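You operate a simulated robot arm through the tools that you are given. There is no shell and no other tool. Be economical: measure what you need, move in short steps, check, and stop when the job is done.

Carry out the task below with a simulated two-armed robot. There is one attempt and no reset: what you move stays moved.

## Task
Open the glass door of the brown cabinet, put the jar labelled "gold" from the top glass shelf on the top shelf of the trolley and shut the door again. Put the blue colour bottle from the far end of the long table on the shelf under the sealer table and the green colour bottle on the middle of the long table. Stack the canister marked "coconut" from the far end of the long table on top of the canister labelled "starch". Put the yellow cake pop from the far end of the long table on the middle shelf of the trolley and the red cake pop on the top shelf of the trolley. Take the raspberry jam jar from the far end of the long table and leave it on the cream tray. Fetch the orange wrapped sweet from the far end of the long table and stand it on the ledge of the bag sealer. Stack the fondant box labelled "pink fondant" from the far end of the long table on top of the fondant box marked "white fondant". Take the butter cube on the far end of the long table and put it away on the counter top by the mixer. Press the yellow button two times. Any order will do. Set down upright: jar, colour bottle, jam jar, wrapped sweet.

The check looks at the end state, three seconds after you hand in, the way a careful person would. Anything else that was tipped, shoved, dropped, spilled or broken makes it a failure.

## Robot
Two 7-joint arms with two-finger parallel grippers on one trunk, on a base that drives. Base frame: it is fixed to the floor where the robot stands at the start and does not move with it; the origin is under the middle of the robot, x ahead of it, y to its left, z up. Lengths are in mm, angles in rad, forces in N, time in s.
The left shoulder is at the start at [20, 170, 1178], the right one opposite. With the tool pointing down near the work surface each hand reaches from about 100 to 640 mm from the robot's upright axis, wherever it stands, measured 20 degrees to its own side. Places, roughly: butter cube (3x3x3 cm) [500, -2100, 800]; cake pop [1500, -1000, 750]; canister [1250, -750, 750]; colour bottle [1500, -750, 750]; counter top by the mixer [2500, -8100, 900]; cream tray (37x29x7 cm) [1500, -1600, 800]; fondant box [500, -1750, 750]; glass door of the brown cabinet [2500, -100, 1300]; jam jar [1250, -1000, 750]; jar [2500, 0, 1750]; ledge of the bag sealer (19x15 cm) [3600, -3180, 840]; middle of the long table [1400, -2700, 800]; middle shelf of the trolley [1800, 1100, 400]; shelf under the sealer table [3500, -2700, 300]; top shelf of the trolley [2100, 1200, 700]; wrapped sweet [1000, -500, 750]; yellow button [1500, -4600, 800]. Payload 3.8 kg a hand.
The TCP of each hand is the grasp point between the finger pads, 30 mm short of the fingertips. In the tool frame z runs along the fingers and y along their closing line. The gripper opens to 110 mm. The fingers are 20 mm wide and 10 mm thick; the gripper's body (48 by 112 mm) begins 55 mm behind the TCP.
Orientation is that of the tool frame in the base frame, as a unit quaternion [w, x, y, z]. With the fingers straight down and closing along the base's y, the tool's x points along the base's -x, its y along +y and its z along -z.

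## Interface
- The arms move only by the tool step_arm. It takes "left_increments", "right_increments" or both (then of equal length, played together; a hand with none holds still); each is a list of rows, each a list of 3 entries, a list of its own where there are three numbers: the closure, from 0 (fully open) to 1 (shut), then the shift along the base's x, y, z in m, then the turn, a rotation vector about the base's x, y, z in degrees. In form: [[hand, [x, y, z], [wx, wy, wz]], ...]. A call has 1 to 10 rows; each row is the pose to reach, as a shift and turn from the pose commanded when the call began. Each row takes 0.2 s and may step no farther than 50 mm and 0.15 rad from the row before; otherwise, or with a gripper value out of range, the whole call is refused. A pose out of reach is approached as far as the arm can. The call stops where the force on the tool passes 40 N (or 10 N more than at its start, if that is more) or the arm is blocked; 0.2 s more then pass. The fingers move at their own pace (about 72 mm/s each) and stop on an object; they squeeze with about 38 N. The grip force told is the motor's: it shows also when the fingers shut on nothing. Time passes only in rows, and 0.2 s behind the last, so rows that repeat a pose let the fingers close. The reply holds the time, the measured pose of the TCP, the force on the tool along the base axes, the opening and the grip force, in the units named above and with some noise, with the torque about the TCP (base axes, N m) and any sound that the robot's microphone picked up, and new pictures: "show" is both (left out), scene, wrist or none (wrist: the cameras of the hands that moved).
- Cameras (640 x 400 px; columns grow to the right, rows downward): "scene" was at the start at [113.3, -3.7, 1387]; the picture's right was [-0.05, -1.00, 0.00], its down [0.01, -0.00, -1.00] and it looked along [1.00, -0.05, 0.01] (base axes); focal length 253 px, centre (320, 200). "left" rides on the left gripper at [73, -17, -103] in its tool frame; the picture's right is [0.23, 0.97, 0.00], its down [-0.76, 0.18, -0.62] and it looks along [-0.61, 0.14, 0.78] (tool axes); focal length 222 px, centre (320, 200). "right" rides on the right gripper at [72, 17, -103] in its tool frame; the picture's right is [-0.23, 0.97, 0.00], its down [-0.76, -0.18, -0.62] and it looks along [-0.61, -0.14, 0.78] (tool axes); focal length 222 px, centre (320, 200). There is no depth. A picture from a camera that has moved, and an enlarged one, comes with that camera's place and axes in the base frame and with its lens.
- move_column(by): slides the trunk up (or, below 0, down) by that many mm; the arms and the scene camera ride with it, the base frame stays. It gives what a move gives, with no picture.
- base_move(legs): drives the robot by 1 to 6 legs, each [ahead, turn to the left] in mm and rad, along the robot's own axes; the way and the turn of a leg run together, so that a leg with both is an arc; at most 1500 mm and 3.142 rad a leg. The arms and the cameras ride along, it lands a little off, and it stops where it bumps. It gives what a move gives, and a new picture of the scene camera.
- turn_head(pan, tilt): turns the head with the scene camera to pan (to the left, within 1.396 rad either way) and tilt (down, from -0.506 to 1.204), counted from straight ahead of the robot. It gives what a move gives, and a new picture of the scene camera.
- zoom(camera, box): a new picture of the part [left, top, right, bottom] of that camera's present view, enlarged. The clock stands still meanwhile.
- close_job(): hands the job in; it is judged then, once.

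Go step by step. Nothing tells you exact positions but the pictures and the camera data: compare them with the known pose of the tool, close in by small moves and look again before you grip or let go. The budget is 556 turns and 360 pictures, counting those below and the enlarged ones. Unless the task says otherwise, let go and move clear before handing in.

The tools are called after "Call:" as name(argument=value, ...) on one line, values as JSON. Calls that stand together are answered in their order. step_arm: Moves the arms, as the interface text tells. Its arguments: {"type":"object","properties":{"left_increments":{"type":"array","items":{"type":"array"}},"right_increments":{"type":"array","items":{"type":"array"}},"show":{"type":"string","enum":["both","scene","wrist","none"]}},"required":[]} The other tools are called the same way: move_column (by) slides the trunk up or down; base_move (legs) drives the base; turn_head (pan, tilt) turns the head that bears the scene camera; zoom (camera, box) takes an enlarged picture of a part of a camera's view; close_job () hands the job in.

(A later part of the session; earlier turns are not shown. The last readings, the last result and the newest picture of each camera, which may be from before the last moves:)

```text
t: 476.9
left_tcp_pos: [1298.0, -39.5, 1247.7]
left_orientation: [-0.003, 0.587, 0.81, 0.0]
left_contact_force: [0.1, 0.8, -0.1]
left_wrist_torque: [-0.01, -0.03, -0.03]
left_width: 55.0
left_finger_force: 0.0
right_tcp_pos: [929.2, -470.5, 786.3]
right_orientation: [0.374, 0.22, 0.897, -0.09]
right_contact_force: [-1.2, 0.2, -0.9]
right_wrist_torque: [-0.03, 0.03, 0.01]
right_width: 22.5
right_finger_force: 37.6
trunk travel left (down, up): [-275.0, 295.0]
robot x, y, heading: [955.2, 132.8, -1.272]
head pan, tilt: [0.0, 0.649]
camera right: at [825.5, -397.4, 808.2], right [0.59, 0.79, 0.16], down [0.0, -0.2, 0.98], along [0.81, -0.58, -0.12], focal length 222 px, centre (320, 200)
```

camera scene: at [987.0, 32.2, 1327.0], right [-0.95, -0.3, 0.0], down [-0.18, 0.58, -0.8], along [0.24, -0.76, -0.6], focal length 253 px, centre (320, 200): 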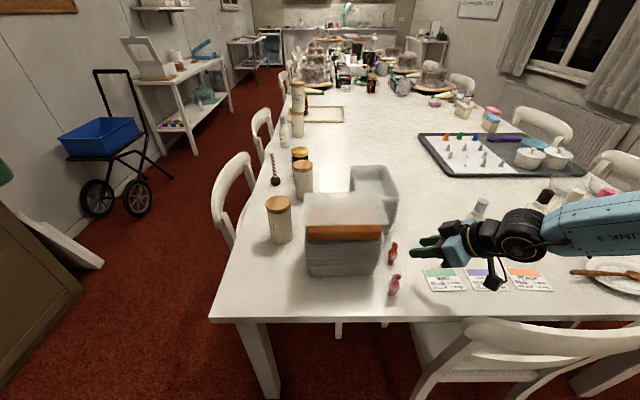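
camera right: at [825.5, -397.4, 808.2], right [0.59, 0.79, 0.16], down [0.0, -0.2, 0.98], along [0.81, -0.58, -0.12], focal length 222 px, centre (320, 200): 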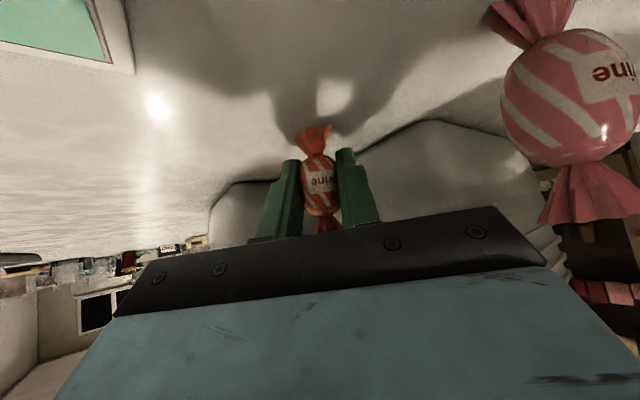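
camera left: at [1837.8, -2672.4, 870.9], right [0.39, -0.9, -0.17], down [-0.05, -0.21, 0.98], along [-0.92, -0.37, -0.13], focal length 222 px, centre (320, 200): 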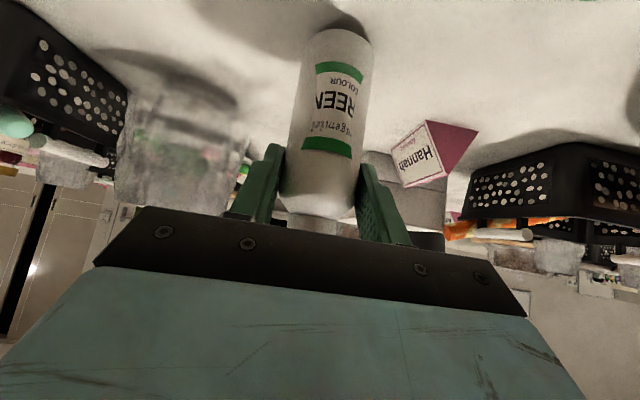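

Orange sweet gripped. Lifting and retracting.

Call:
step_arm(right_increments=[[0.95, [-0.003, 0, 0.04], [0, 0, 0]], [0.95, [-0.006, 0, 0.08], [0, 0, 0]], [0.95, [-0.01, 0.0, 0.12], [0, 0, 0]], [0.95, [-0.015, 0.0, 0.16], [0, 0, 0]], [0.95, [-0.03, 0.04, 0.18], [0, 0, 0]], [0.95, [-0.045, 0.08, 0.2], [0, 0, 0]], [0.95, [-0.06, 0.12, 0.22], [0, 0, 0]], [0.95, [-0.075, 0.15, 0.24], [0, 0, 0]]], show="both")

```text
t: 478.8
left_tcp_pos: [1297.4, -38.1, 1249.9]
left_orientation: [-0.001, 0.587, 0.81, -0.001]
left_contact_force: [-0.1, 0.3, 0.0]
left_wrist_torque: [-0.03, -0.02, -0.03]
left_width: 55.1
left_finger_force: 0.0
right_tcp_pos: [851.9, -316.3, 1029.6]
right_orientation: [0.374, 0.219, 0.897, -0.09]
right_contact_force: [0.1, 0.3, 0.7]
right_wrist_torque: [0.01, 0.02, -0.05]
right_width: 22.0
right_finger_force: 38.6
right hand out of reach, approached as far as the arm can: row 3, 4, 5
trunk travel left (down, up): [-275.0, 295.0]
robot x, y, heading: [953.8, 131.7, -1.27]
head pan, tilt: [0.0, 0.649]
camera scene: at [988.5, 33.4, 1327.0], right [-0.95, -0.3, 0.0], down [-0.18, 0.58, -0.8], along [0.24, -0.76, -0.6], focal length 253 px, centre (320, 200)
camera right: at [747.8, -244.0, 1051.6], right [0.59, 0.79, 0.16], down [0.0, -0.2, 0.98], along [0.81, -0.58, -0.12], focal length 222 px, centre (320, 200)
```

scene: 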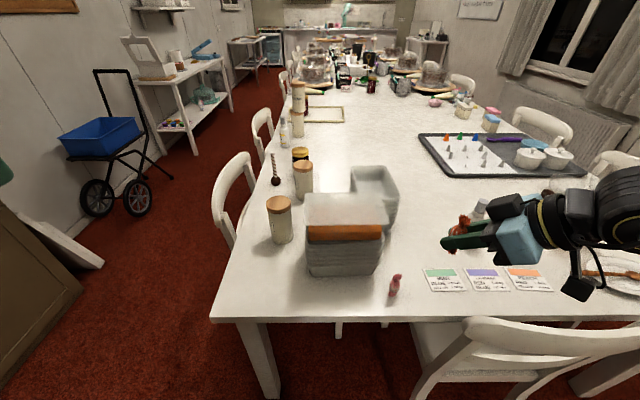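
right: 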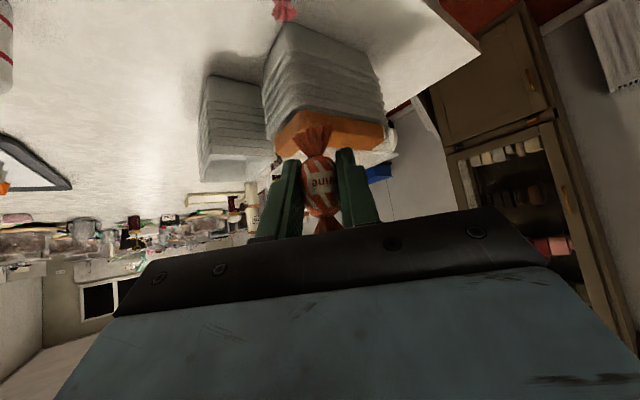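

Sweet in hand. Driving round to the bag sealer.

Call:
base_move(legs=[[-50, 0], [0, 1.57], [720, 0], [0, -1.57], [1500, 0], [1500, 0]])

Call:
base_move(legs=[[800, 0], [0, 1.57]])

```text
t: 501.7
left_tcp_pos: [2523.2, -2052.6, 1247.3]
left_orientation: [-0.004, 0.608, 0.794, 0.0]
left_contact_force: [0.4, -1.0, 0.0]
left_wrist_torque: [0.07, 0.0, 0.01]
left_width: 54.9
left_finger_force: 0.1
right_tcp_pos: [2064.3, -2307.5, 1026.7]
right_orientation: [0.37, 0.246, 0.891, -0.098]
right_contact_force: [0.4, -1.2, -0.7]
right_wrist_torque: [0.03, 0.0, 0.06]
right_width: 22.2
right_finger_force: 38.4
trunk travel left (down, up): [-275.0, 295.0]
robot x, y, heading: [2188.6, -1856.0, -1.32]
head pan, tilt: [0.0, 0.649]
stopped in leg 6: the robot was blocked; the commanded pose is now the measured one
camera scene: at [2219.1, -1966.7, 1326.1], right [-0.97, -0.25, 0.0], down [-0.15, 0.59, -0.79], along [0.2, -0.77, -0.61], focal length 253 px, centre (320, 200)
```

scene: 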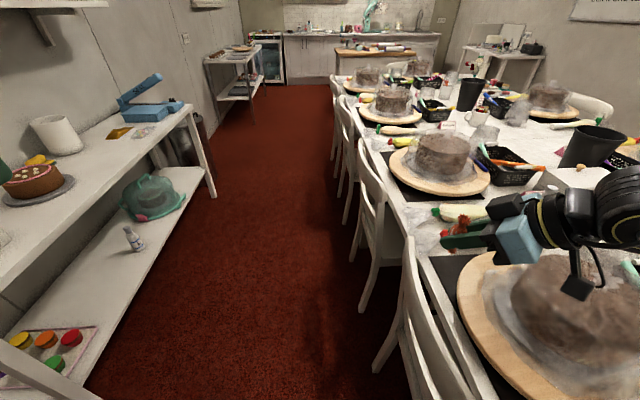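

```text
t: 503.8
left_tcp_pos: [2582.8, -2289.5, 1248.2]
left_orientation: [-0.002, 0.608, 0.794, -0.002]
left_contact_force: [0.4, -0.9, -0.6]
left_wrist_torque: [0.08, 0.02, -0.01]
left_width: 55.0
left_finger_force: 0.0
right_tcp_pos: [2123.8, -2547.1, 1027.3]
right_orientation: [0.37, 0.245, 0.891, -0.097]
right_contact_force: [0.1, -0.7, -0.9]
right_wrist_torque: [0.0, -0.01, 0.02]
right_width: 22.4
right_finger_force: 38.1
trunk travel left (down, up): [-275.0, 295.0]
robot x, y, heading: [2249.9, -2095.2, -1.323]
head pan, tilt: [0.0, 0.649]
stopped in leg 1: the robot was blocked; the commanded pose is now the measured one
camera scene: at [2279.5, -2204.5, 1326.2], right [-0.97, -0.25, 0.0], down [-0.15, 0.59, -0.79], along [0.2, -0.77, -0.61], focal length 253 px, centre (320, 200)
```

scene: 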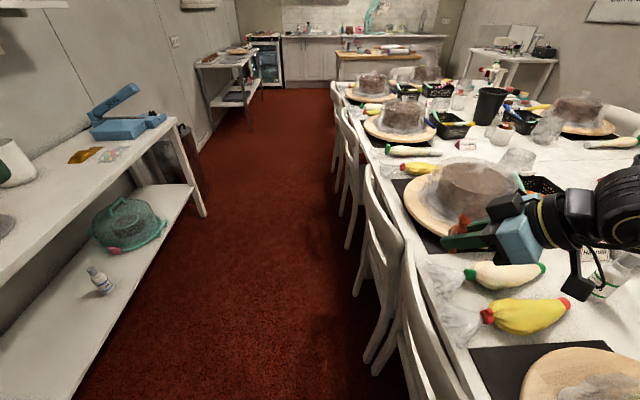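

I was blocked—my heading had drifted toward the chairs. Looking right-down to see the chairs before moving away.

Call:
turn_head(pan=-0.8, tilt=0.9)

```text
t: 504.9
left_tcp_pos: [2583.2, -2285.6, 1249.2]
left_orientation: [0.0, 0.609, 0.794, -0.003]
left_contact_force: [-0.5, 0.4, 0.9]
left_wrist_torque: [0.02, 0.01, 0.02]
left_width: 54.7
left_finger_force: 0.2
right_tcp_pos: [2121.6, -2540.7, 1029.1]
right_orientation: [0.371, 0.245, 0.89, -0.099]
right_contact_force: [-0.2, 0.4, -0.1]
right_wrist_torque: [-0.03, 0.02, 0.01]
right_width: 22.2
right_finger_force: 37.9
trunk travel left (down, up): [-275.0, 295.0]
robot x, y, heading: [2249.3, -2094.8, -1.321]
head pan, tilt: [-0.799, 0.901]
camera scene: at [2217.3, -2179.8, 1306.3], right [-0.85, 0.52, 0.0], down [0.41, 0.67, -0.62], along [-0.32, -0.53, -0.78], focal length 253 px, centre (320, 200)
```

scene: 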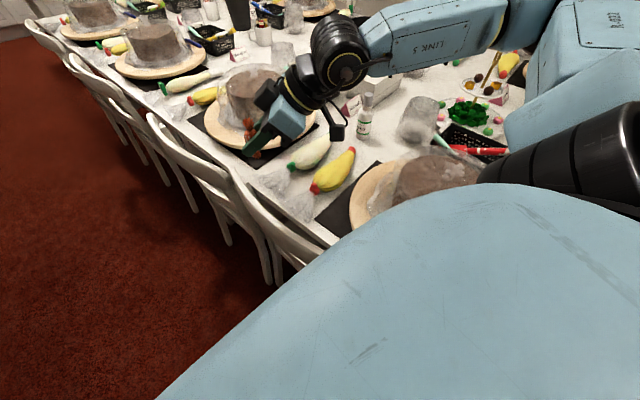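

Backing up along the same line, away from contact, then checking the chairs.

Call:
base_move(legs=[[-330, 0]])

Call:
turn_head(pan=-0.3, tilt=0.6)

```text
t: 507.1
left_tcp_pos: [2501.0, -1963.5, 1248.8]
left_orientation: [0.001, 0.609, 0.793, -0.004]
left_contact_force: [-0.5, -0.1, 0.3]
left_wrist_torque: [-0.01, 0.01, -0.02]
left_width: 55.0
left_finger_force: 0.0
right_tcp_pos: [2040.7, -2220.7, 1029.9]
right_orientation: [0.371, 0.245, 0.89, -0.1]
right_contact_force: [0.4, -0.1, -1.2]
right_wrist_torque: [0.0, 0.0, -0.01]
right_width: 22.0
right_finger_force: 38.0
trunk travel left (down, up): [-275.0, 295.0]
robot x, y, heading: [2165.7, -1777.8, -1.319]
head pan, tilt: [-0.799, 0.901]
camera scene: at [2135.2, -1858.3, 1306.4], right [-0.85, 0.52, 0.0], down [0.41, 0.67, -0.62], along [-0.32, -0.53, -0.78], focal length 253 px, centre (320, 200)
```

scene: 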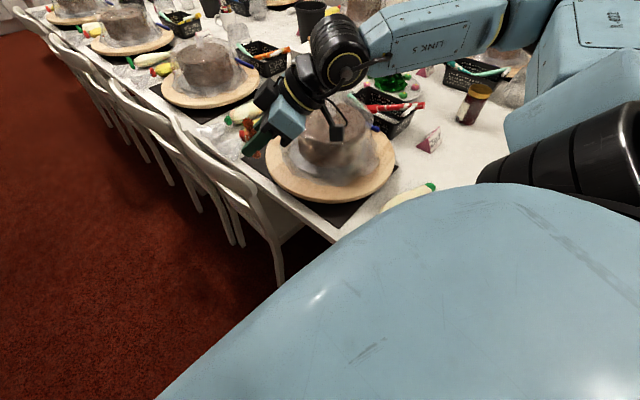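

```text
t: 508.0
left_tcp_pos: [2499.6, -1963.8, 1249.1]
left_orientation: [-0.001, 0.609, 0.793, -0.003]
left_contact_force: [0.9, 0.7, 0.2]
left_wrist_torque: [-0.02, 0.0, -0.01]
left_width: 55.1
left_finger_force: 0.2
right_tcp_pos: [2040.1, -2221.8, 1027.9]
right_orientation: [0.371, 0.244, 0.89, -0.099]
right_contact_force: [0.3, 0.4, 0.7]
right_wrist_torque: [0.0, 0.02, 0.01]
right_width: 22.2
right_finger_force: 38.1
trunk travel left (down, up): [-275.0, 295.0]
robot x, y, heading: [2164.1, -1775.8, -1.319]
head pan, tilt: [-0.3, 0.6]
camera scene: at [2170.3, -1882.8, 1331.1], right [-1.0, 0.05, 0.0], down [0.03, 0.56, -0.82], along [-0.04, -0.82, -0.57], focal length 253 px, centre (320, 200)
```

scene: 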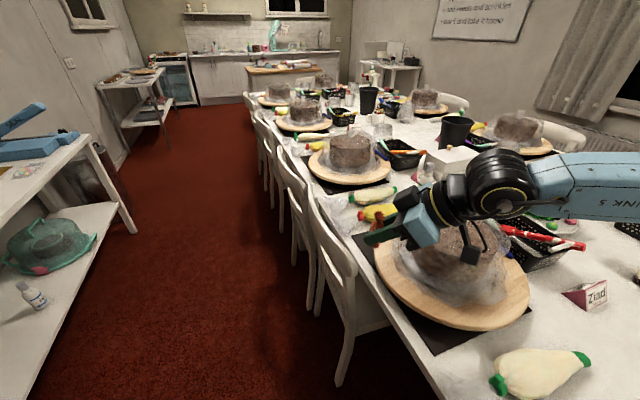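

I pushed one chair about 17 cm along; I'll set it back once my hands are free. First, deliver the sweet: moving away from the chairs toward the sealer.

Call:
turn_head(pan=0, tilt=0.65)

Call:
base_move(legs=[[0, 0.819], [200, 0], [0, -0.756], [1430, 0], [0, 1.556]])

```text
t: 508.8
left_tcp_pos: [2500.0, -1963.9, 1248.8]
left_orientation: [0.0, 0.608, 0.794, -0.003]
left_contact_force: [0.3, -0.2, 0.5]
left_wrist_torque: [0.0, -0.03, -0.01]
left_width: 55.1
left_finger_force: 0.0
right_tcp_pos: [2040.7, -2220.0, 1028.6]
right_orientation: [0.372, 0.244, 0.89, -0.098]
right_contact_force: [0.2, -0.1, -0.1]
right_wrist_torque: [0.0, 0.05, -0.04]
right_width: 22.4
right_finger_force: 38.0
trunk travel left (down, up): [-275.0, 295.0]
robot x, y, heading: [2168.6, -1771.1, -1.319]
head pan, tilt: [0.0, 0.649]
camera scene: at [2196.2, -1878.7, 1326.8], right [-0.97, -0.25, 0.0], down [-0.15, 0.59, -0.8], along [0.2, -0.77, -0.6], focal length 253 px, centre (320, 200)
```

scene: 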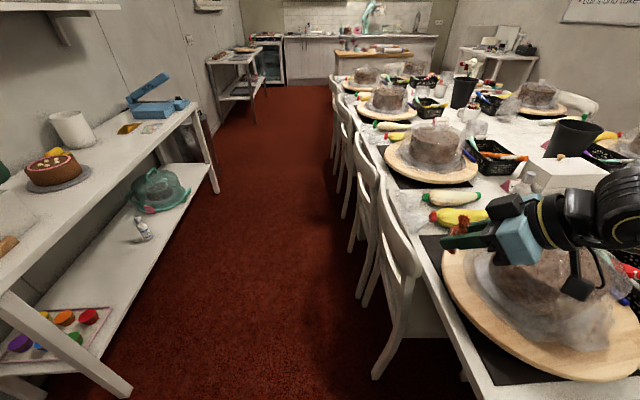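

```text
t: 525.1
left_tcp_pos: [2949.6, -2910.1, 1250.1]
left_orientation: [0.002, -0.151, 0.989, -0.002]
left_contact_force: [-0.3, -0.7, 0.4]
left_wrist_torque: [0.0, -0.01, 0.01]
left_width: 55.1
left_finger_force: 0.1
right_tcp_pos: [3223.7, -3359.4, 1029.0]
right_orientation: [0.328, -0.473, 0.793, 0.199]
right_contact_force: [-1.0, 0.1, -0.4]
right_wrist_torque: [-0.01, -0.01, 0.01]
right_width: 22.2
right_finger_force: 38.1
trunk travel left (down, up): [-275.0, 295.0]
robot x, y, heading: [2772.6, -3244.9, 0.288]
head pan, tilt: [0.0, 0.649]
camera scene: at [2878.7, -3219.1, 1326.8], right [0.28, -0.96, 0.0], down [-0.58, -0.17, -0.8], along [0.76, 0.23, -0.6], focal length 253 px, centre (320, 200)
```

scene: 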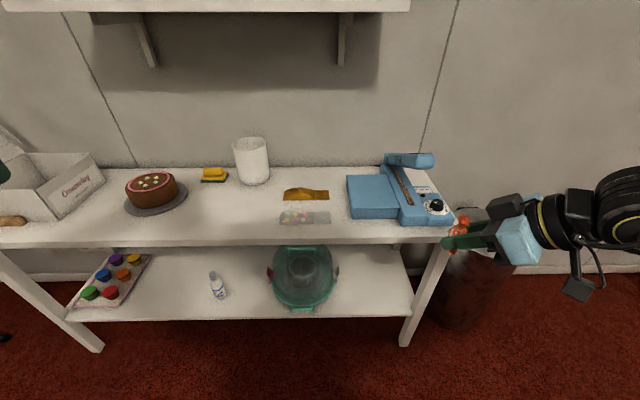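

The sealer's flat blue ledge is ahead-right. Moving 230 mm closer.

Call:
base_move(legs=[[230, 0]])

Call:
zoom(camera="scene", box=[300, 120, 540, 280])

```text
t: 526.9
left_tcp_pos: [3168.3, -2845.5, 1248.1]
left_orientation: [0.001, -0.149, 0.989, -0.003]
left_contact_force: [-0.1, 0.2, -0.1]
left_wrist_torque: [0.0, 0.0, -0.02]
left_width: 54.9
left_finger_force: 0.1
right_tcp_pos: [3440.8, -3295.1, 1029.2]
right_orientation: [0.328, -0.473, 0.793, 0.199]
right_contact_force: [-0.3, 0.1, 0.4]
right_wrist_torque: [-0.01, 0.02, 0.02]
right_width: 22.2
right_finger_force: 37.8
trunk travel left (down, up): [-275.0, 295.0]
robot x, y, heading: [2993.3, -3184.2, 0.286]
head pan, tilt: [0.0, 0.649]
camera scene: at [3096.7, -3154.6, 1326.7], right [0.28, -0.96, 0.0], down [-0.58, -0.17, -0.8], along [0.76, 0.23, -0.61], focal length 253 px, centre (320, 200)
```

scene: 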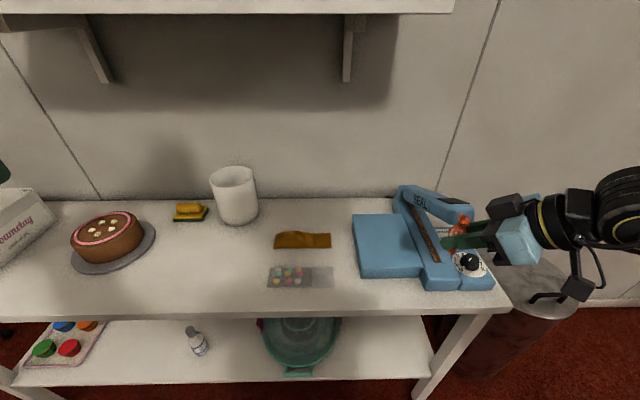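

```text
2.50 times, centred on (420, 200) of scene
camera zoom: at [3096.7, -3154.6, 1326.7], right [0.28, -0.96, 0.0], down [-0.58, -0.17, -0.8], along [0.76, 0.23, -0.61], focal length 633 px, centre (70, 200)
```

zoom: 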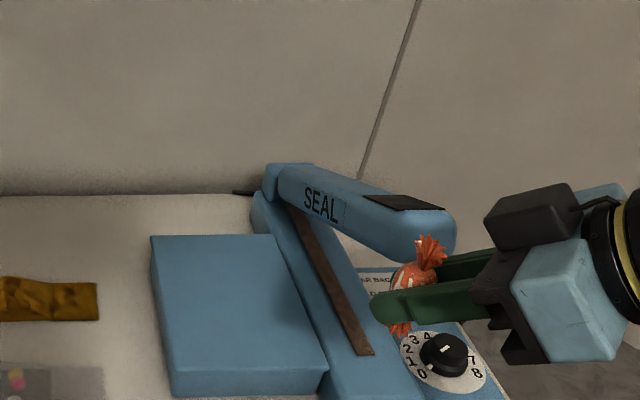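

The seal lever stands up right of the ledge, so I'll first shift left while un-yawing the hand, then go forward over the ledge.

Call:
step_arm(right_increments=[[0.95, [-0.01, 0.012, 0.005], [0, 0, -7.5]], [0.95, [-0.015, 0.024, 0.01], [0, 0, -15]], [0.95, [-0.02, 0.036, 0.01], [0, 0, -22.5]], [0.95, [-0.022, 0.048, 0.01], [0, 0, -30]], [0.95, [-0.022, 0.06, 0.01], [0, 0, -37.5]], [0.95, [-0.022, 0.072, 0.01], [0, 0, -45]]], show="none")

Call:
step_arm(right_increments=[[0.95, [0.036, 0.011, 0], [0, 0, 0]], [0.95, [0.073, 0.023, 0], [0, 0, 0]], [0.95, [0.11, 0.034, -0.02], [0, 0, 0]], [0.95, [0.146, 0.045, -0.05], [0, 0, 0]], [0.95, [0.146, 0.045, -0.09], [0, 0, 0]]], show="both")

Call:
zoom(camera="scene", box=[300, 120, 540, 280])

```text
t: 528.3
left_tcp_pos: [3166.2, -2844.6, 1249.2]
left_orientation: [0.002, -0.149, 0.989, -0.002]
left_contact_force: [-0.2, -0.4, -0.6]
left_wrist_torque: [-0.04, -0.01, 0.02]
left_width: 54.8
left_finger_force: 0.1
right_tcp_pos: [3417.9, -3222.1, 1037.9]
right_orientation: [0.381, -0.132, 0.913, 0.058]
right_contact_force: [-0.4, 0.4, -0.4]
right_wrist_torque: [-0.03, 0.0, -0.01]
right_width: 22.4
right_finger_force: 37.7
right hand out of reach, approached as far as the arm can: row 4
trunk travel left (down, up): [-275.0, 295.0]
robot x, y, heading: [2988.1, -3183.6, 0.287]
head pan, tilt: [0.0, 0.649]
```

```text
t: 529.5
left_tcp_pos: [3167.7, -2845.8, 1249.7]
left_orientation: [0.002, -0.149, 0.989, -0.003]
left_contact_force: [0.0, -0.9, 0.5]
left_wrist_torque: [0.0, 0.01, -0.02]
left_width: 55.2
left_finger_force: 0.0
right_tcp_pos: [3564.2, -3177.9, 947.7]
right_orientation: [0.38, -0.132, 0.913, 0.058]
right_contact_force: [0.1, -0.2, -0.6]
right_wrist_torque: [0.01, 0.01, 0.01]
right_width: 22.2
right_finger_force: 38.1
trunk travel left (down, up): [-275.0, 295.0]
robot x, y, heading: [2990.6, -3187.1, 0.289]
head pan, tilt: [0.0, 0.649]
camera scene: at [3095.9, -3155.1, 1326.8], right [0.28, -0.96, 0.0], down [-0.58, -0.17, -0.8], along [0.76, 0.23, -0.6], focal length 253 px, centre (320, 200)
camera right: at [3440.0, -3196.7, 969.9], right [-0.12, 0.98, 0.17], down [0.14, -0.15, 0.98], along [0.98, 0.15, -0.12], focal length 222 px, centre (320, 200)
```

scene: 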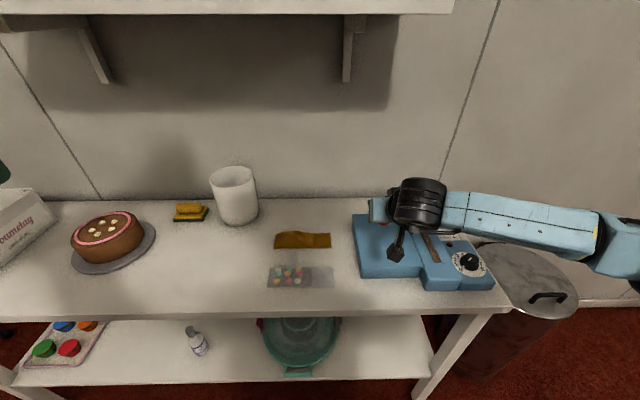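
right: 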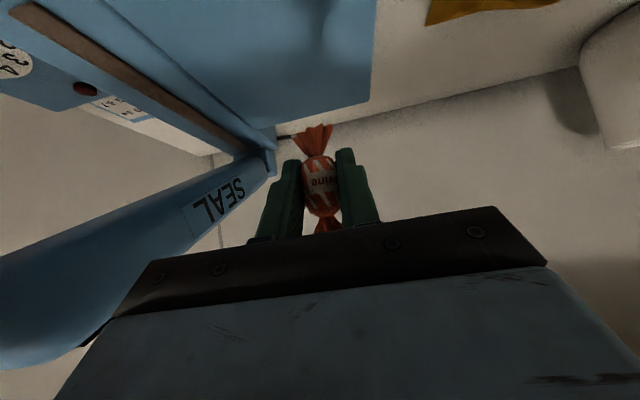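

```text
2.50 times, centred on (420, 200) of scene
camera zoom: at [3095.9, -3155.1, 1326.8], right [0.28, -0.96, 0.0], down [-0.58, -0.17, -0.8], along [0.76, 0.23, -0.6], focal length 633 px, centre (70, 200)
```

zoom: 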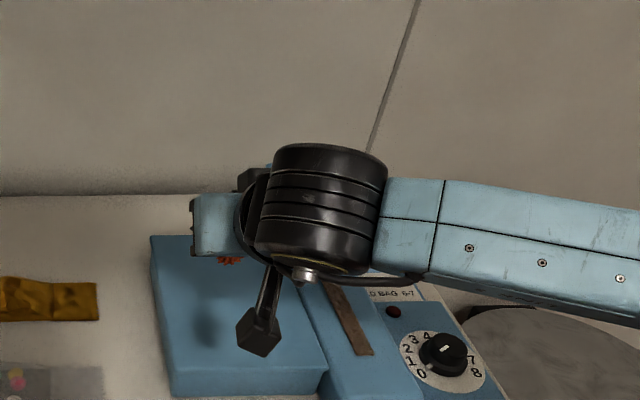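

The sweet is over the ledge with good margins. Lowering.

Call:
step_arm(right_increments=[[0.95, [0, 0, -0.03], [0, 0, 0]], [0.95, [0, 0, -0.055], [0, 0, 0]], [0.95, [0, 0, -0.055], [0, 0, 0]]], show="wrist")

Call:
step_arm(right_increments=[[0.95, [0, 0, -0.004], [0, 0, 0]], [0.95, [0, 0, -0.007], [0, 0, 0]]], show="none")

Call:
step_arm(right_increments=[[0.95, [0, 0, -0.003], [0, 0, 0]], [0.95, [0, 0, -0.005], [0, 0, 0]]], show="none")

```text
t: 530.3
left_tcp_pos: [3166.8, -2845.6, 1249.9]
left_orientation: [0.002, -0.15, 0.989, -0.003]
left_contact_force: [0.7, -0.4, -0.4]
left_wrist_torque: [0.02, 0.02, -0.04]
left_width: 55.1
left_finger_force: 0.0
right_tcp_pos: [3564.8, -3177.6, 892.8]
right_orientation: [0.38, -0.133, 0.914, 0.058]
right_contact_force: [0.3, -0.2, -0.4]
right_wrist_torque: [0.02, 0.0, 0.0]
right_width: 22.2
right_finger_force: 38.1
trunk travel left (down, up): [-275.0, 295.0]
robot x, y, heading: [2983.6, -3186.2, 0.289]
head pan, tilt: [0.0, 0.649]
camera right: at [3439.9, -3196.7, 915.0], right [-0.12, 0.98, 0.17], down [0.14, -0.15, 0.98], along [0.98, 0.15, -0.12], focal length 222 px, centre (320, 200)
```

right: 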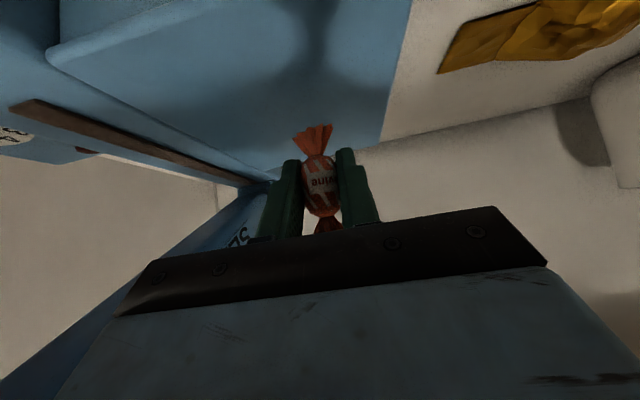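

```text
t: 530.9
left_tcp_pos: [3167.3, -2845.3, 1248.0]
left_orientation: [0.002, -0.15, 0.989, -0.003]
left_contact_force: [0.9, 0.0, 0.6]
left_wrist_torque: [-0.04, 0.02, 0.02]
left_width: 55.2
left_finger_force: 0.1
right_tcp_pos: [3565.1, -3178.7, 886.2]
right_orientation: [0.38, -0.133, 0.914, 0.058]
right_contact_force: [0.0, 0.0, -0.9]
right_wrist_torque: [-0.02, 0.0, 0.0]
right_width: 22.5
right_finger_force: 37.9
trunk travel left (down, up): [-275.0, 295.0]
robot x, y, heading: [2988.6, -3181.7, 0.291]
head pan, tilt: [0.0, 0.649]
```

```text
t: 531.5
left_tcp_pos: [3167.1, -2844.2, 1250.0]
left_orientation: [0.002, -0.149, 0.989, -0.003]
left_contact_force: [-0.7, 0.5, 0.5]
left_wrist_torque: [0.0, -0.03, -0.01]
left_width: 55.1
left_finger_force: 0.0
right_tcp_pos: [3564.1, -3178.2, 881.4]
right_orientation: [0.38, -0.132, 0.913, 0.058]
right_contact_force: [-0.4, 0.1, 1.0]
right_wrist_torque: [0.02, 0.02, -0.01]
right_width: 22.2
right_finger_force: 38.1
trunk travel left (down, up): [-275.0, 295.0]
robot x, y, heading: [2988.8, -3184.8, 0.286]
head pan, tilt: [0.0, 0.649]
```

Call:
step_arm(right_increments=[[0.95, [0, 0, -0.003], [0, 0, 0]], [0.95, [0, 0, -0.006], [0, 0, 0]]], show="none")

Call:
step_arm(right_increments=[[0.95, [0, 0, -0.003], [0, 0, 0]], [0.95, [0, 0, -0.006], [0, 0, 0]]], show="none")

Call:
zoom(camera="right", box=[200, 0, 440, 220])

```text
t: 532.1
left_tcp_pos: [3167.3, -2845.4, 1248.9]
left_orientation: [0.002, -0.149, 0.989, -0.002]
left_contact_force: [-0.3, -0.8, 0.1]
left_wrist_torque: [-0.04, -0.02, -0.03]
left_width: 55.1
left_finger_force: 0.1
right_tcp_pos: [3565.9, -3178.1, 874.4]
right_orientation: [0.38, -0.131, 0.914, 0.057]
right_contact_force: [-0.4, 0.2, 0.8]
right_wrist_torque: [0.01, 0.0, 0.03]
right_width: 22.2
right_finger_force: 38.3
trunk travel left (down, up): [-275.0, 295.0]
robot x, y, heading: [2989.6, -3181.9, 0.288]
head pan, tilt: [0.0, 0.649]
```

```text
t: 532.7
left_tcp_pos: [3167.0, -2844.4, 1249.5]
left_orientation: [0.002, -0.15, 0.989, -0.001]
left_contact_force: [-0.1, 0.5, -0.1]
left_wrist_torque: [-0.02, 0.01, 0.01]
left_width: 54.8
left_finger_force: 0.1
right_tcp_pos: [3564.3, -3179.5, 869.9]
right_orientation: [0.379, -0.132, 0.914, 0.058]
right_contact_force: [0.4, 0.0, -0.1]
right_wrist_torque: [0.0, -0.02, 0.0]
right_width: 22.5
right_finger_force: 38.2
trunk travel left (down, up): [-275.0, 295.0]
robot x, y, heading: [2989.0, -3183.0, 0.28]
head pan, tilt: [0.0, 0.649]
```

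```text
1.82 times, centred on (320, 110) of right
camera zoom: at [3439.4, -3197.2, 892.0], right [-0.12, 0.98, 0.17], down [0.14, -0.15, 0.98], along [0.98, 0.15, -0.12], focal length 404 px, centre (320, 364)
```

zoom: 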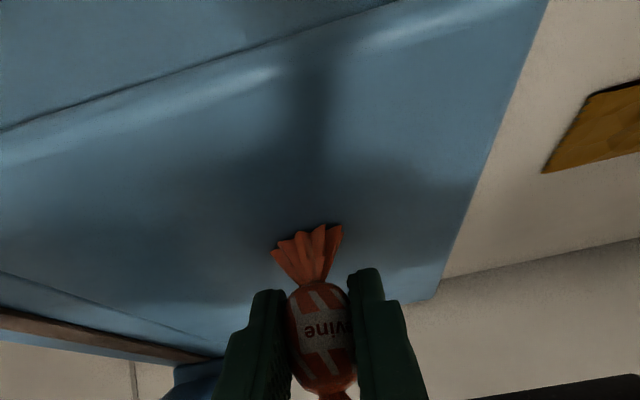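

Call:
step_arm(right_increments=[[0.95, [0, 0, -0.003], [0, 0, 0]], [0.95, [0, 0, -0.005], [0, 0, 0]]], show="none")

Call:
step_arm(right_increments=[[0.95, [0, 0, -0.003], [0, 0, 0]], [0.95, [0, 0, -0.005], [0, 0, 0]]], show="none")

Call:
step_arm(right_increments=[[0.95, [0, 0, -0.002], [0, 0, 0]], [0.95, [0, 0, -0.004], [0, 0, 0]]], show="none")

```text
t: 533.3
left_tcp_pos: [3165.6, -2844.8, 1250.1]
left_orientation: [0.003, -0.15, 0.989, -0.003]
left_contact_force: [-0.3, 0.7, 0.7]
left_wrist_torque: [-0.01, 0.0, -0.02]
left_width: 55.0
left_finger_force: 0.0
right_tcp_pos: [3563.7, -3177.7, 867.5]
right_orientation: [0.382, -0.132, 0.913, 0.058]
right_contact_force: [-2.4, -1.6, 12.6]
right_wrist_torque: [-0.02, -0.01, -0.02]
right_width: 22.6
right_finger_force: 38.1
trunk travel left (down, up): [-275.0, 295.0]
robot x, y, heading: [2986.4, -3183.5, 0.287]
head pan, tilt: [0.0, 0.649]
```

```text
t: 533.9
left_tcp_pos: [3166.0, -2845.2, 1250.0]
left_orientation: [0.003, -0.15, 0.989, -0.002]
left_contact_force: [0.1, -0.5, 0.7]
left_wrist_torque: [0.0, -0.01, -0.02]
left_width: 55.3
left_finger_force: 0.0
right_tcp_pos: [3564.8, -3177.1, 861.9]
right_orientation: [0.383, -0.132, 0.912, 0.059]
right_contact_force: [1.8, 2.1, 21.4]
right_wrist_torque: [0.07, -0.18, -0.02]
right_width: 22.5
right_finger_force: 38.0
trunk travel left (down, up): [-275.0, 295.0]
robot x, y, heading: [2985.3, -3186.5, 0.289]
head pan, tilt: [0.0, 0.649]
```

```text
t: 534.5
left_tcp_pos: [3164.2, -2845.6, 1249.4]
left_orientation: [0.003, -0.149, 0.989, -0.002]
left_contact_force: [-0.4, 0.0, -0.3]
left_wrist_torque: [0.03, 0.01, 0.0]
left_width: 55.1
left_finger_force: 0.0
right_tcp_pos: [3564.5, -3178.7, 859.2]
right_orientation: [0.384, -0.131, 0.912, 0.058]
right_contact_force: [0.3, -0.1, 26.8]
right_wrist_torque: [-0.04, -0.22, 0.07]
right_width: 22.0
right_finger_force: 38.1
trunk travel left (down, up): [-275.0, 295.0]
robot x, y, heading: [2992.1, -3188.1, 0.287]
head pan, tilt: [0.0, 0.649]
```

Contact made. Relieving and releasing slowly, then withdrawing along the tool axis.

Call:
step_arm(right_increments=[[0.95, [0, 0, 0.003], [0, 0, 0]], [0.9, [0, 0, 0.004], [0, 0, 0]], [0.8, [0, 0, 0.004], [0, 0, 0]], [0.7, [0, 0, 0.004], [0, 0, 0]], [0.6, [0, 0, 0.004], [0, 0, 0]], [0.55, [0, 0, 0.004], [0, 0, 0]]], show="wrist")

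```text
t: 535.9
left_tcp_pos: [3163.7, -2843.7, 1249.3]
left_orientation: [0.003, -0.15, 0.989, -0.004]
left_contact_force: [0.8, -0.4, 0.6]
left_wrist_torque: [0.01, -0.02, 0.0]
left_width: 55.1
left_finger_force: 0.1
right_tcp_pos: [3561.1, -3177.4, 861.0]
right_orientation: [0.38, -0.133, 0.913, 0.058]
right_contact_force: [-7.0, 9.0, 15.7]
right_wrist_torque: [-0.04, -0.12, 0.03]
right_width: 44.3
right_finger_force: 0.0
trunk travel left (down, up): [-275.0, 295.0]
robot x, y, heading: [2991.1, -3185.8, 0.29]
head pan, tilt: [0.0, 0.649]
camera right: at [3437.1, -3196.6, 882.5], right [-0.13, 0.98, 0.17], down [0.14, -0.15, 0.98], along [0.98, 0.15, -0.12], focal length 222 px, centre (320, 200)
```

right: 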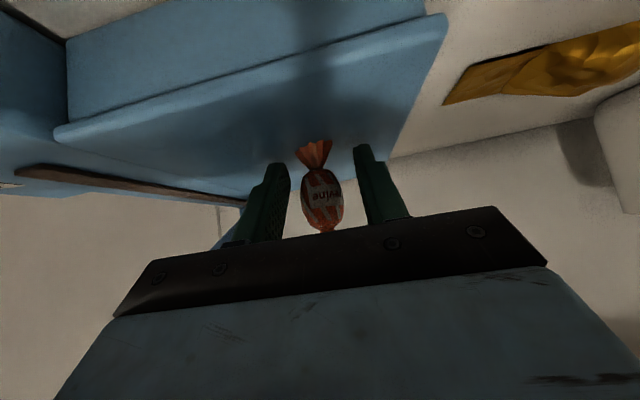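

Call:
step_arm(right_increments=[[0.55, [-0.008, -0.002, 0.01], [0, 0, 0]], [0.5, [-0.025, -0.007, 0.027], [0, 0, 0]], [0.5, [-0.045, -0.013, 0.047], [0, 0, 0]], [0.5, [-0.07, -0.02, 0.073], [0, 0, 0]], [0.5, [-0.1, -0.03, 0.105], [0, 0, 0]], [0.5, [-0.13, -0.038, 0.14], [0, 0, 0]]], show="scene")

Call:
zoom(camera="right", box=[160, 0, 480, 200])

```text
t: 537.3
left_tcp_pos: [3166.9, -2845.4, 1249.5]
left_orientation: [0.001, -0.149, 0.989, -0.002]
left_contact_force: [-0.7, -0.5, 0.3]
left_wrist_torque: [0.0, -0.02, 0.02]
left_width: 55.2
left_finger_force: 0.1
right_tcp_pos: [3433.3, -3218.6, 1000.1]
right_orientation: [0.38, -0.133, 0.914, 0.057]
right_contact_force: [-0.6, 0.3, -0.6]
right_wrist_torque: [0.0, 0.01, -0.01]
right_width: 55.0
right_finger_force: 0.0
trunk travel left (down, up): [-275.0, 295.0]
robot x, y, heading: [2993.1, -3187.6, 0.291]
head pan, tilt: [0.0, 0.649]
camera scene: at [3095.4, -3154.8, 1326.9], right [0.28, -0.96, 0.0], down [-0.58, -0.17, -0.8], along [0.76, 0.23, -0.6], focal length 253 px, centre (320, 200)
```

scene: 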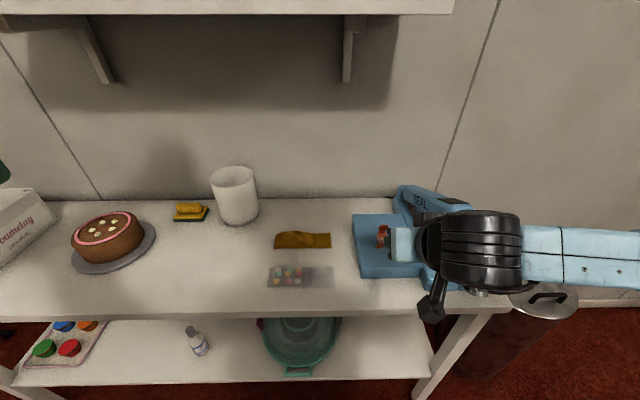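

```text
2.00 times, centred on (320, 100) of right
camera zoom: at [3308.2, -3238.4, 1021.8], right [-0.12, 0.98, 0.17], down [0.14, -0.15, 0.98], along [0.98, 0.15, -0.12], focal length 444 px, centre (320, 400)
```

zoom: 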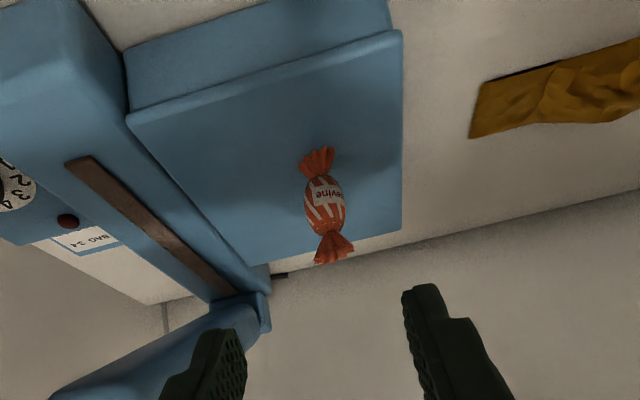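

Call:
zoom(camera="scene", box=[340, 190, 440, 290])

```text
4.00 times, centred on (390, 240) of scene
camera zoom: at [3095.4, -3154.8, 1326.9], right [0.28, -0.96, 0.0], down [-0.58, -0.17, -0.8], along [0.76, 0.23, -0.6], focal length 1014 px, centre (40, 40)
```

zoom: 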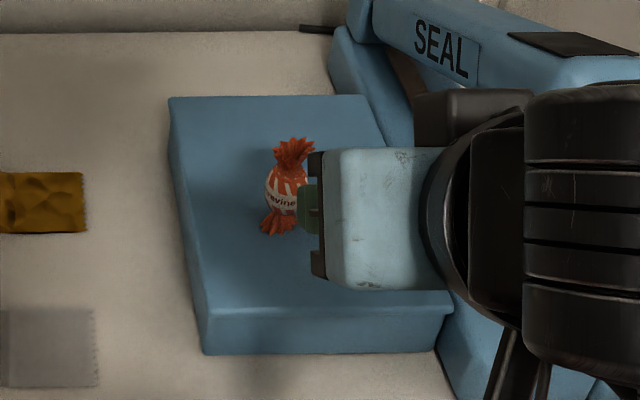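

The sweet stands upright on the ledge. Retracting the hand and backing out, then going to look at the displaced chair.

Call:
step_arm(right_increments=[[0.5, [-0.04, -0.012, 0.01], [0, 0, 0]], [0.5, [-0.08, -0.024, 0.02], [0, 0, 0]], [0.5, [-0.08, -0.03, 0.03], [-2.1, 7.2, 0]], [0.5, [-0.08, -0.045, 0.04], [-4.3, 14.4, 0]], [0.5, [-0.08, -0.06, 0.05], [-6.4, 21.6, 0]], [0.5, [-0.08, -0.075, 0.05], [-8.6, 28.7, 0]], [0.5, [-0.075, -0.09, 0.05], [-10.7, 35.9, 0]], [0.5, [-0.07, -0.105, 0.05], [-12.9, 43.1, 0]]], show="none")

Call:
base_move(legs=[[-150, 0], [0, 1.58], [980, 0], [0, 1.57]])

Call:
turn_head(pan=0, tilt=0.85)

```text
t: 539.1
left_tcp_pos: [3166.9, -2845.4, 1250.2]
left_orientation: [0.002, -0.15, 0.989, -0.003]
left_contact_force: [-1.2, 0.4, 1.6]
left_wrist_torque: [0.03, -0.01, -0.03]
left_width: 55.4
left_finger_force: 0.1
right_tcp_pos: [3364.0, -3321.6, 1047.0]
right_orientation: [0.0, -0.144, 0.99, 0.002]
right_contact_force: [-0.8, -0.2, -0.3]
right_wrist_torque: [-0.01, 0.0, 0.0]
right_width: 55.1
right_finger_force: 0.0
right hand out of reach, approached as far as the arm can: row 1, 2, 3, 4, 5
trunk travel left (down, up): [-275.0, 295.0]
robot x, y, heading: [2992.0, -3184.1, 0.288]
head pan, tilt: [0.0, 0.649]
```

```text
t: 552.9
left_tcp_pos: [2398.1, -2617.9, 1249.8]
left_orientation: [-0.001, 0.987, 0.159, -0.002]
left_contact_force: [0.4, -0.2, 0.2]
left_wrist_torque: [0.02, 0.0, -0.03]
left_width: 54.9
left_finger_force: 0.0
right_tcp_pos: [2190.2, -2148.1, 1047.7]
right_orientation: [0.002, 0.988, 0.152, -0.002]
right_contact_force: [0.8, -0.4, -0.7]
right_wrist_torque: [0.02, 0.0, 0.02]
right_width: 55.4
right_finger_force: 0.0
trunk travel left (down, up): [-275.0, 295.0]
robot x, y, heading: [2568.4, -2273.4, -2.833]
head pan, tilt: [0.0, 0.649]
camera scene: at [2468.4, -2307.2, 1326.8], right [-0.3, 0.95, 0.0], down [0.58, 0.18, -0.8], along [-0.76, -0.24, -0.6], focal length 253 px, centre (320, 200)
```

scene: 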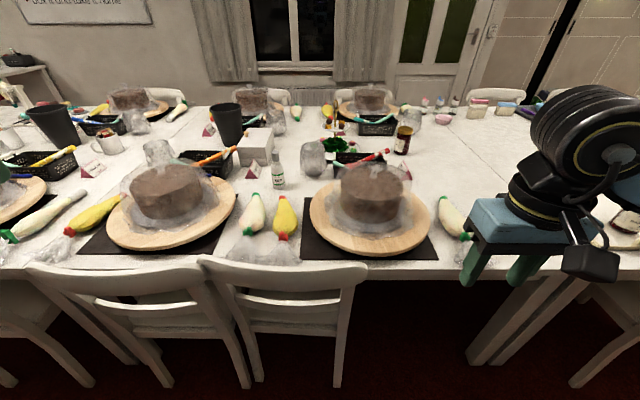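

```text
t: 553.6
left_tcp_pos: [2398.6, -2619.9, 1249.0]
left_orientation: [-0.003, 0.987, 0.159, -0.003]
left_contact_force: [0.3, -0.2, 0.4]
left_wrist_torque: [0.01, 0.01, 0.02]
left_width: 54.8
left_finger_force: 0.1
right_tcp_pos: [2190.4, -2147.6, 1047.2]
right_orientation: [0.001, 0.988, 0.153, -0.002]
right_contact_force: [0.4, 0.8, -0.8]
right_wrist_torque: [-0.02, 0.02, -0.02]
right_width: 54.9
right_finger_force: 0.1
trunk travel left (down, up): [-275.0, 295.0]
robot x, y, heading: [2568.7, -2277.1, -2.837]
head pan, tilt: [0.0, 0.85]
camera scene: at [2476.5, -2304.4, 1310.3], right [-0.3, 0.95, 0.0], down [0.72, 0.23, -0.66], along [-0.63, -0.2, -0.75], focal length 253 px, centre (320, 200)
```

scene: 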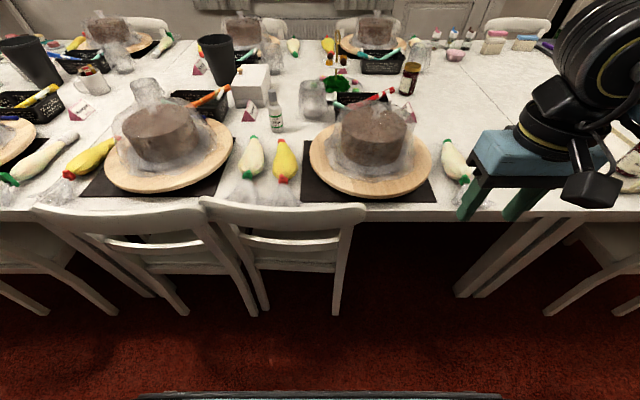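

The displaced chair now spans about 25 cm too far left and touches its neighbour. I'll grip its right rear post low and draw it back. Lowering the trunk and bringing the right hand down, pitched forward.

Call:
move_column(by=-275)

Call:
step_arm(right_increments=[[0.3, [0.01, -0.018, -0.03], [-2.2, 7.1, 0]], [0.3, [0.015, -0.036, -0.065], [-4.5, 14.3, 0]], [0.3, [0.015, -0.054, -0.1], [-6.7, 21.4, 0]], [0.3, [0.01, -0.072, -0.14], [-9, 28.6, 0]], [0.3, [0.005, -0.09, -0.18], [-11.2, 35.7, 0]], [0.3, [0.0, -0.108, -0.22], [-13.5, 42.9, 0]], [0.3, [-0.008, -0.126, -0.26], [-15.7, 50, 0]], [0.3, [-0.015, -0.145, -0.302], [-18, 57.2, 0]]], show="both")

```text
t: 556.4
left_tcp_pos: [2398.2, -2618.8, 974.3]
left_orientation: [-0.002, 0.987, 0.159, -0.003]
left_contact_force: [0.2, -0.2, -0.4]
left_wrist_torque: [0.02, 0.0, -0.02]
left_width: 55.0
left_finger_force: 0.1
right_tcp_pos: [2191.5, -2146.2, 773.7]
right_orientation: [0.002, 0.988, 0.153, -0.002]
right_contact_force: [-0.3, 0.3, -0.3]
right_wrist_torque: [0.02, 0.01, 0.02]
right_width: 55.0
right_finger_force: 0.2
trunk travel left (down, up): [0.0, 570.0]
robot x, y, heading: [2571.6, -2275.2, -2.838]
head pan, tilt: [0.0, 0.85]
```

```text
t: 558.2
left_tcp_pos: [2397.7, -2619.6, 973.5]
left_orientation: [-0.003, 0.987, 0.159, -0.001]
left_contact_force: [0.0, -0.1, 1.0]
left_wrist_torque: [-0.02, 0.04, 0.01]
left_width: 55.1
left_finger_force: 0.1
right_tcp_pos: [2185.0, -2343.4, 506.1]
right_orientation: [0.066, 0.859, 0.127, -0.492]
right_contact_force: [-0.8, -0.4, 0.3]
right_wrist_torque: [0.01, -0.03, 0.03]
right_width: 77.0
right_finger_force: 0.0
right hand out of reach, approached as far as the arm can: row 3, 7, 8
trunk travel left (down, up): [0.0, 570.0]
robot x, y, heading: [2568.9, -2274.5, -2.835]
head pan, tilt: [0.0, 0.85]
camera scene: at [2476.6, -2304.5, 1035.2], right [-0.3, 0.95, 0.0], down [0.72, 0.23, -0.66], along [-0.63, -0.2, -0.75], focal length 253 px, centre (320, 200)
camera right: at [2309.0, -2323.7, 497.0], right [0.17, -0.97, 0.18], down [0.1, 0.2, 0.97], along [-0.98, -0.14, 0.13], focal length 222 px, centre (320, 200)
```

scene: 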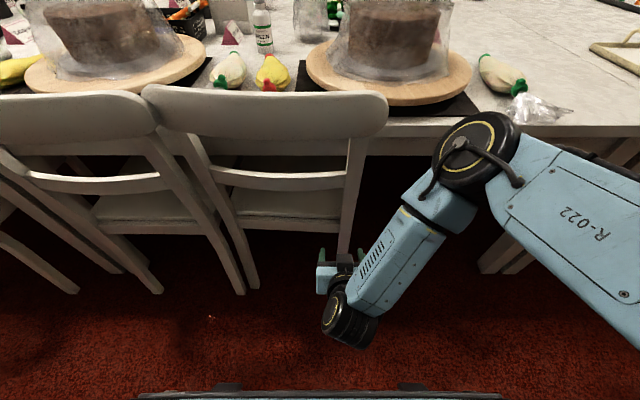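
right: 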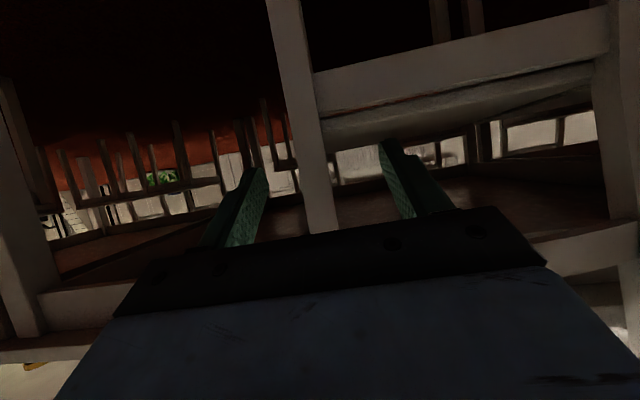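

The post is exactly between the open fingers. Moving in and gripping it.

Call:
step_arm(right_increments=[[0.3, [-0.038, -0.012, 0], [0, 0, 0]], [0.3, [-0.076, -0.024, 0], [0, 0, 0]], [0.3, [-0.09, -0.0285, 0], [0, 0, 0]], [0.6, [-0.09, -0.0285, 0], [0, 0, 0]], [0.9, [-0.09, -0.0285, 0], [0, 0, 0]], [0.9, [-0.09, -0.0285, 0], [0, 0, 0]]], show="wrist")

```text
t: 559.6
left_tcp_pos: [2398.2, -2619.6, 975.4]
left_orientation: [-0.002, 0.987, 0.159, -0.002]
left_contact_force: [-0.4, -0.2, 0.4]
left_wrist_torque: [-0.02, -0.02, -0.03]
left_width: 55.1
left_finger_force: 0.0
right_tcp_pos: [2097.6, -2375.0, 507.6]
right_orientation: [0.074, 0.857, 0.131, -0.493]
right_contact_force: [0.1, -0.2, 0.4]
right_wrist_torque: [0.02, 0.0, 0.01]
right_width: 11.0
right_finger_force: 0.1
right hand out of reach, approached as far as the arm can: row 1, 2
trunk travel left (down, up): [0.0, 570.0]
robot x, y, heading: [2565.9, -2272.9, -2.837]
head pan, tilt: [0.0, 0.85]
camera right: at [2221.3, -2353.2, 497.3], right [0.18, -0.96, 0.19], down [0.1, 0.21, 0.97], along [-0.98, -0.16, 0.13], focal length 222 px, centre (320, 200)
```

right: 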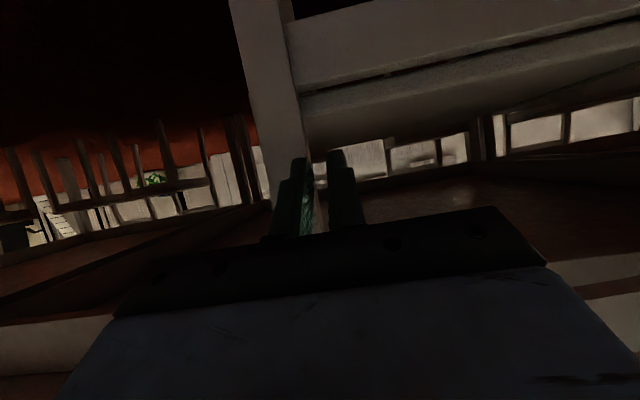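

Slightly off to the side; backing out, opening, shifting 30 mm and re-approaching.

Call:
step_arm(right_increments=[[0.6, [0.03, 0.01, 0], [0, 0, 0]], [0.3, [0.06, 0.02, 0], [0, 0, 0]], [0.25, [0.06, 0.03, 0], [0, 0, 0]], [0.25, [0.055, 0.05, 0], [0, 0, 0]], [0.25, [0.03, 0.045, 0], [0, 0, 0]], [0.25, [-0.005, 0.034, 0], [0, 0, 0]], [0.25, [-0.03, 0.022, 0], [0, 0, 0]]], show="wrist")

```text
t: 561.2
left_tcp_pos: [2397.8, -2619.5, 973.9]
left_orientation: [-0.002, 0.987, 0.16, -0.002]
left_contact_force: [-0.5, -0.3, -0.4]
left_wrist_torque: [-0.01, -0.03, 0.02]
left_width: 55.1
left_finger_force: 0.1
right_tcp_pos: [2070.8, -2369.3, 516.7]
right_orientation: [0.072, 0.858, 0.13, -0.492]
right_contact_force: [0.1, -1.6, 0.2]
right_wrist_torque: [-0.03, -0.01, -0.01]
right_width: 82.4
right_finger_force: 0.0
right hand out of reach, approached as far as the arm can: row 1, 2, 3, 4, 5, 6, 7
trunk travel left (down, up): [0.0, 570.0]
robot x, y, heading: [2571.5, -2276.3, -2.837]
head pan, tilt: [0.0, 0.85]
camera right: at [2195.1, -2348.5, 506.9], right [0.18, -0.97, 0.19], down [0.1, 0.21, 0.97], along [-0.98, -0.15, 0.13], focal length 222 px, centre (320, 200)
```

right: 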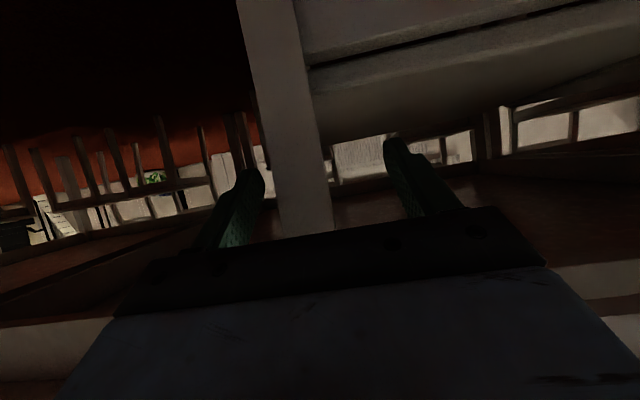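

Post is between the fingers; a little more forward and closing.

Call:
step_arm(right_increments=[[0.25, [-0.012, -0.002, 0], [0, 0, 0]], [0.25, [-0.022, -0.005, 0], [0, 0, 0]], [0.5, [-0.022, -0.005, 0], [0, 0, 0]], [0.75, [-0.022, -0.005, 0], [0, 0, 0]], [0.9, [-0.022, -0.005, 0], [0, 0, 0]]], show="both")

```text
t: 562.4
left_tcp_pos: [2398.2, -2619.7, 974.6]
left_orientation: [-0.002, 0.987, 0.159, -0.001]
left_contact_force: [-0.3, 0.1, -0.9]
left_wrist_torque: [0.01, 0.02, -0.03]
left_width: 55.0
left_finger_force: 0.0
right_tcp_pos: [2049.5, -2377.6, 517.3]
right_orientation: [0.073, 0.857, 0.132, -0.493]
right_contact_force: [-3.3, 12.7, 0.5]
right_wrist_torque: [1.4, -0.28, -1.37]
right_width: 28.3
right_finger_force: 37.8
right hand out of reach, approached as far as the arm can: row 1
trunk travel left (down, up): [0.0, 570.0]
robot x, y, heading: [2567.2, -2274.0, -2.833]
head pan, tilt: [0.0, 0.85]
camera scene: at [2476.1, -2304.6, 1035.0], right [-0.3, 0.95, 0.0], down [0.72, 0.23, -0.66], along [-0.63, -0.2, -0.75], focal length 253 px, centre (320, 200)
camera right: at [2173.4, -2354.8, 507.4], right [0.18, -0.96, 0.19], down [0.1, 0.21, 0.97], along [-0.98, -0.16, 0.13], focal length 222 px, centre (320, 200)
```

scene: 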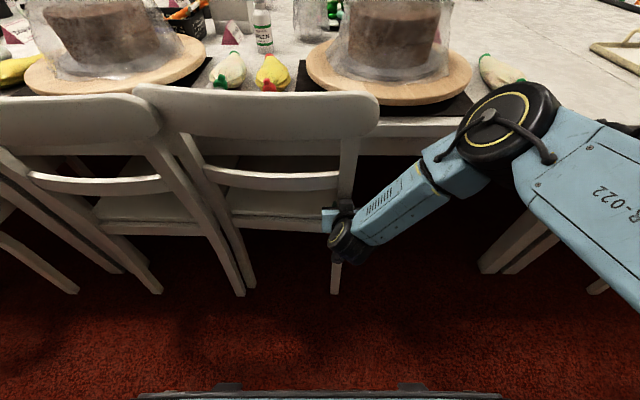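
right: 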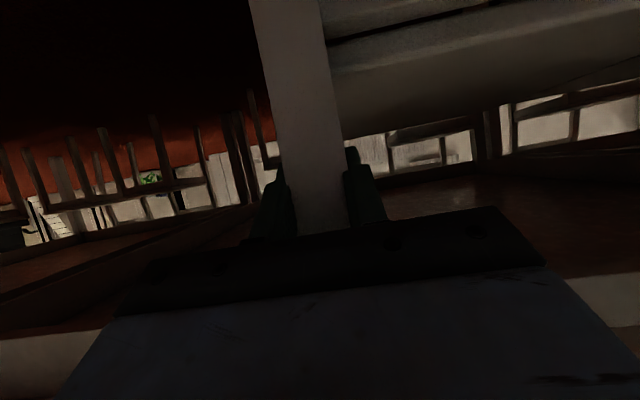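

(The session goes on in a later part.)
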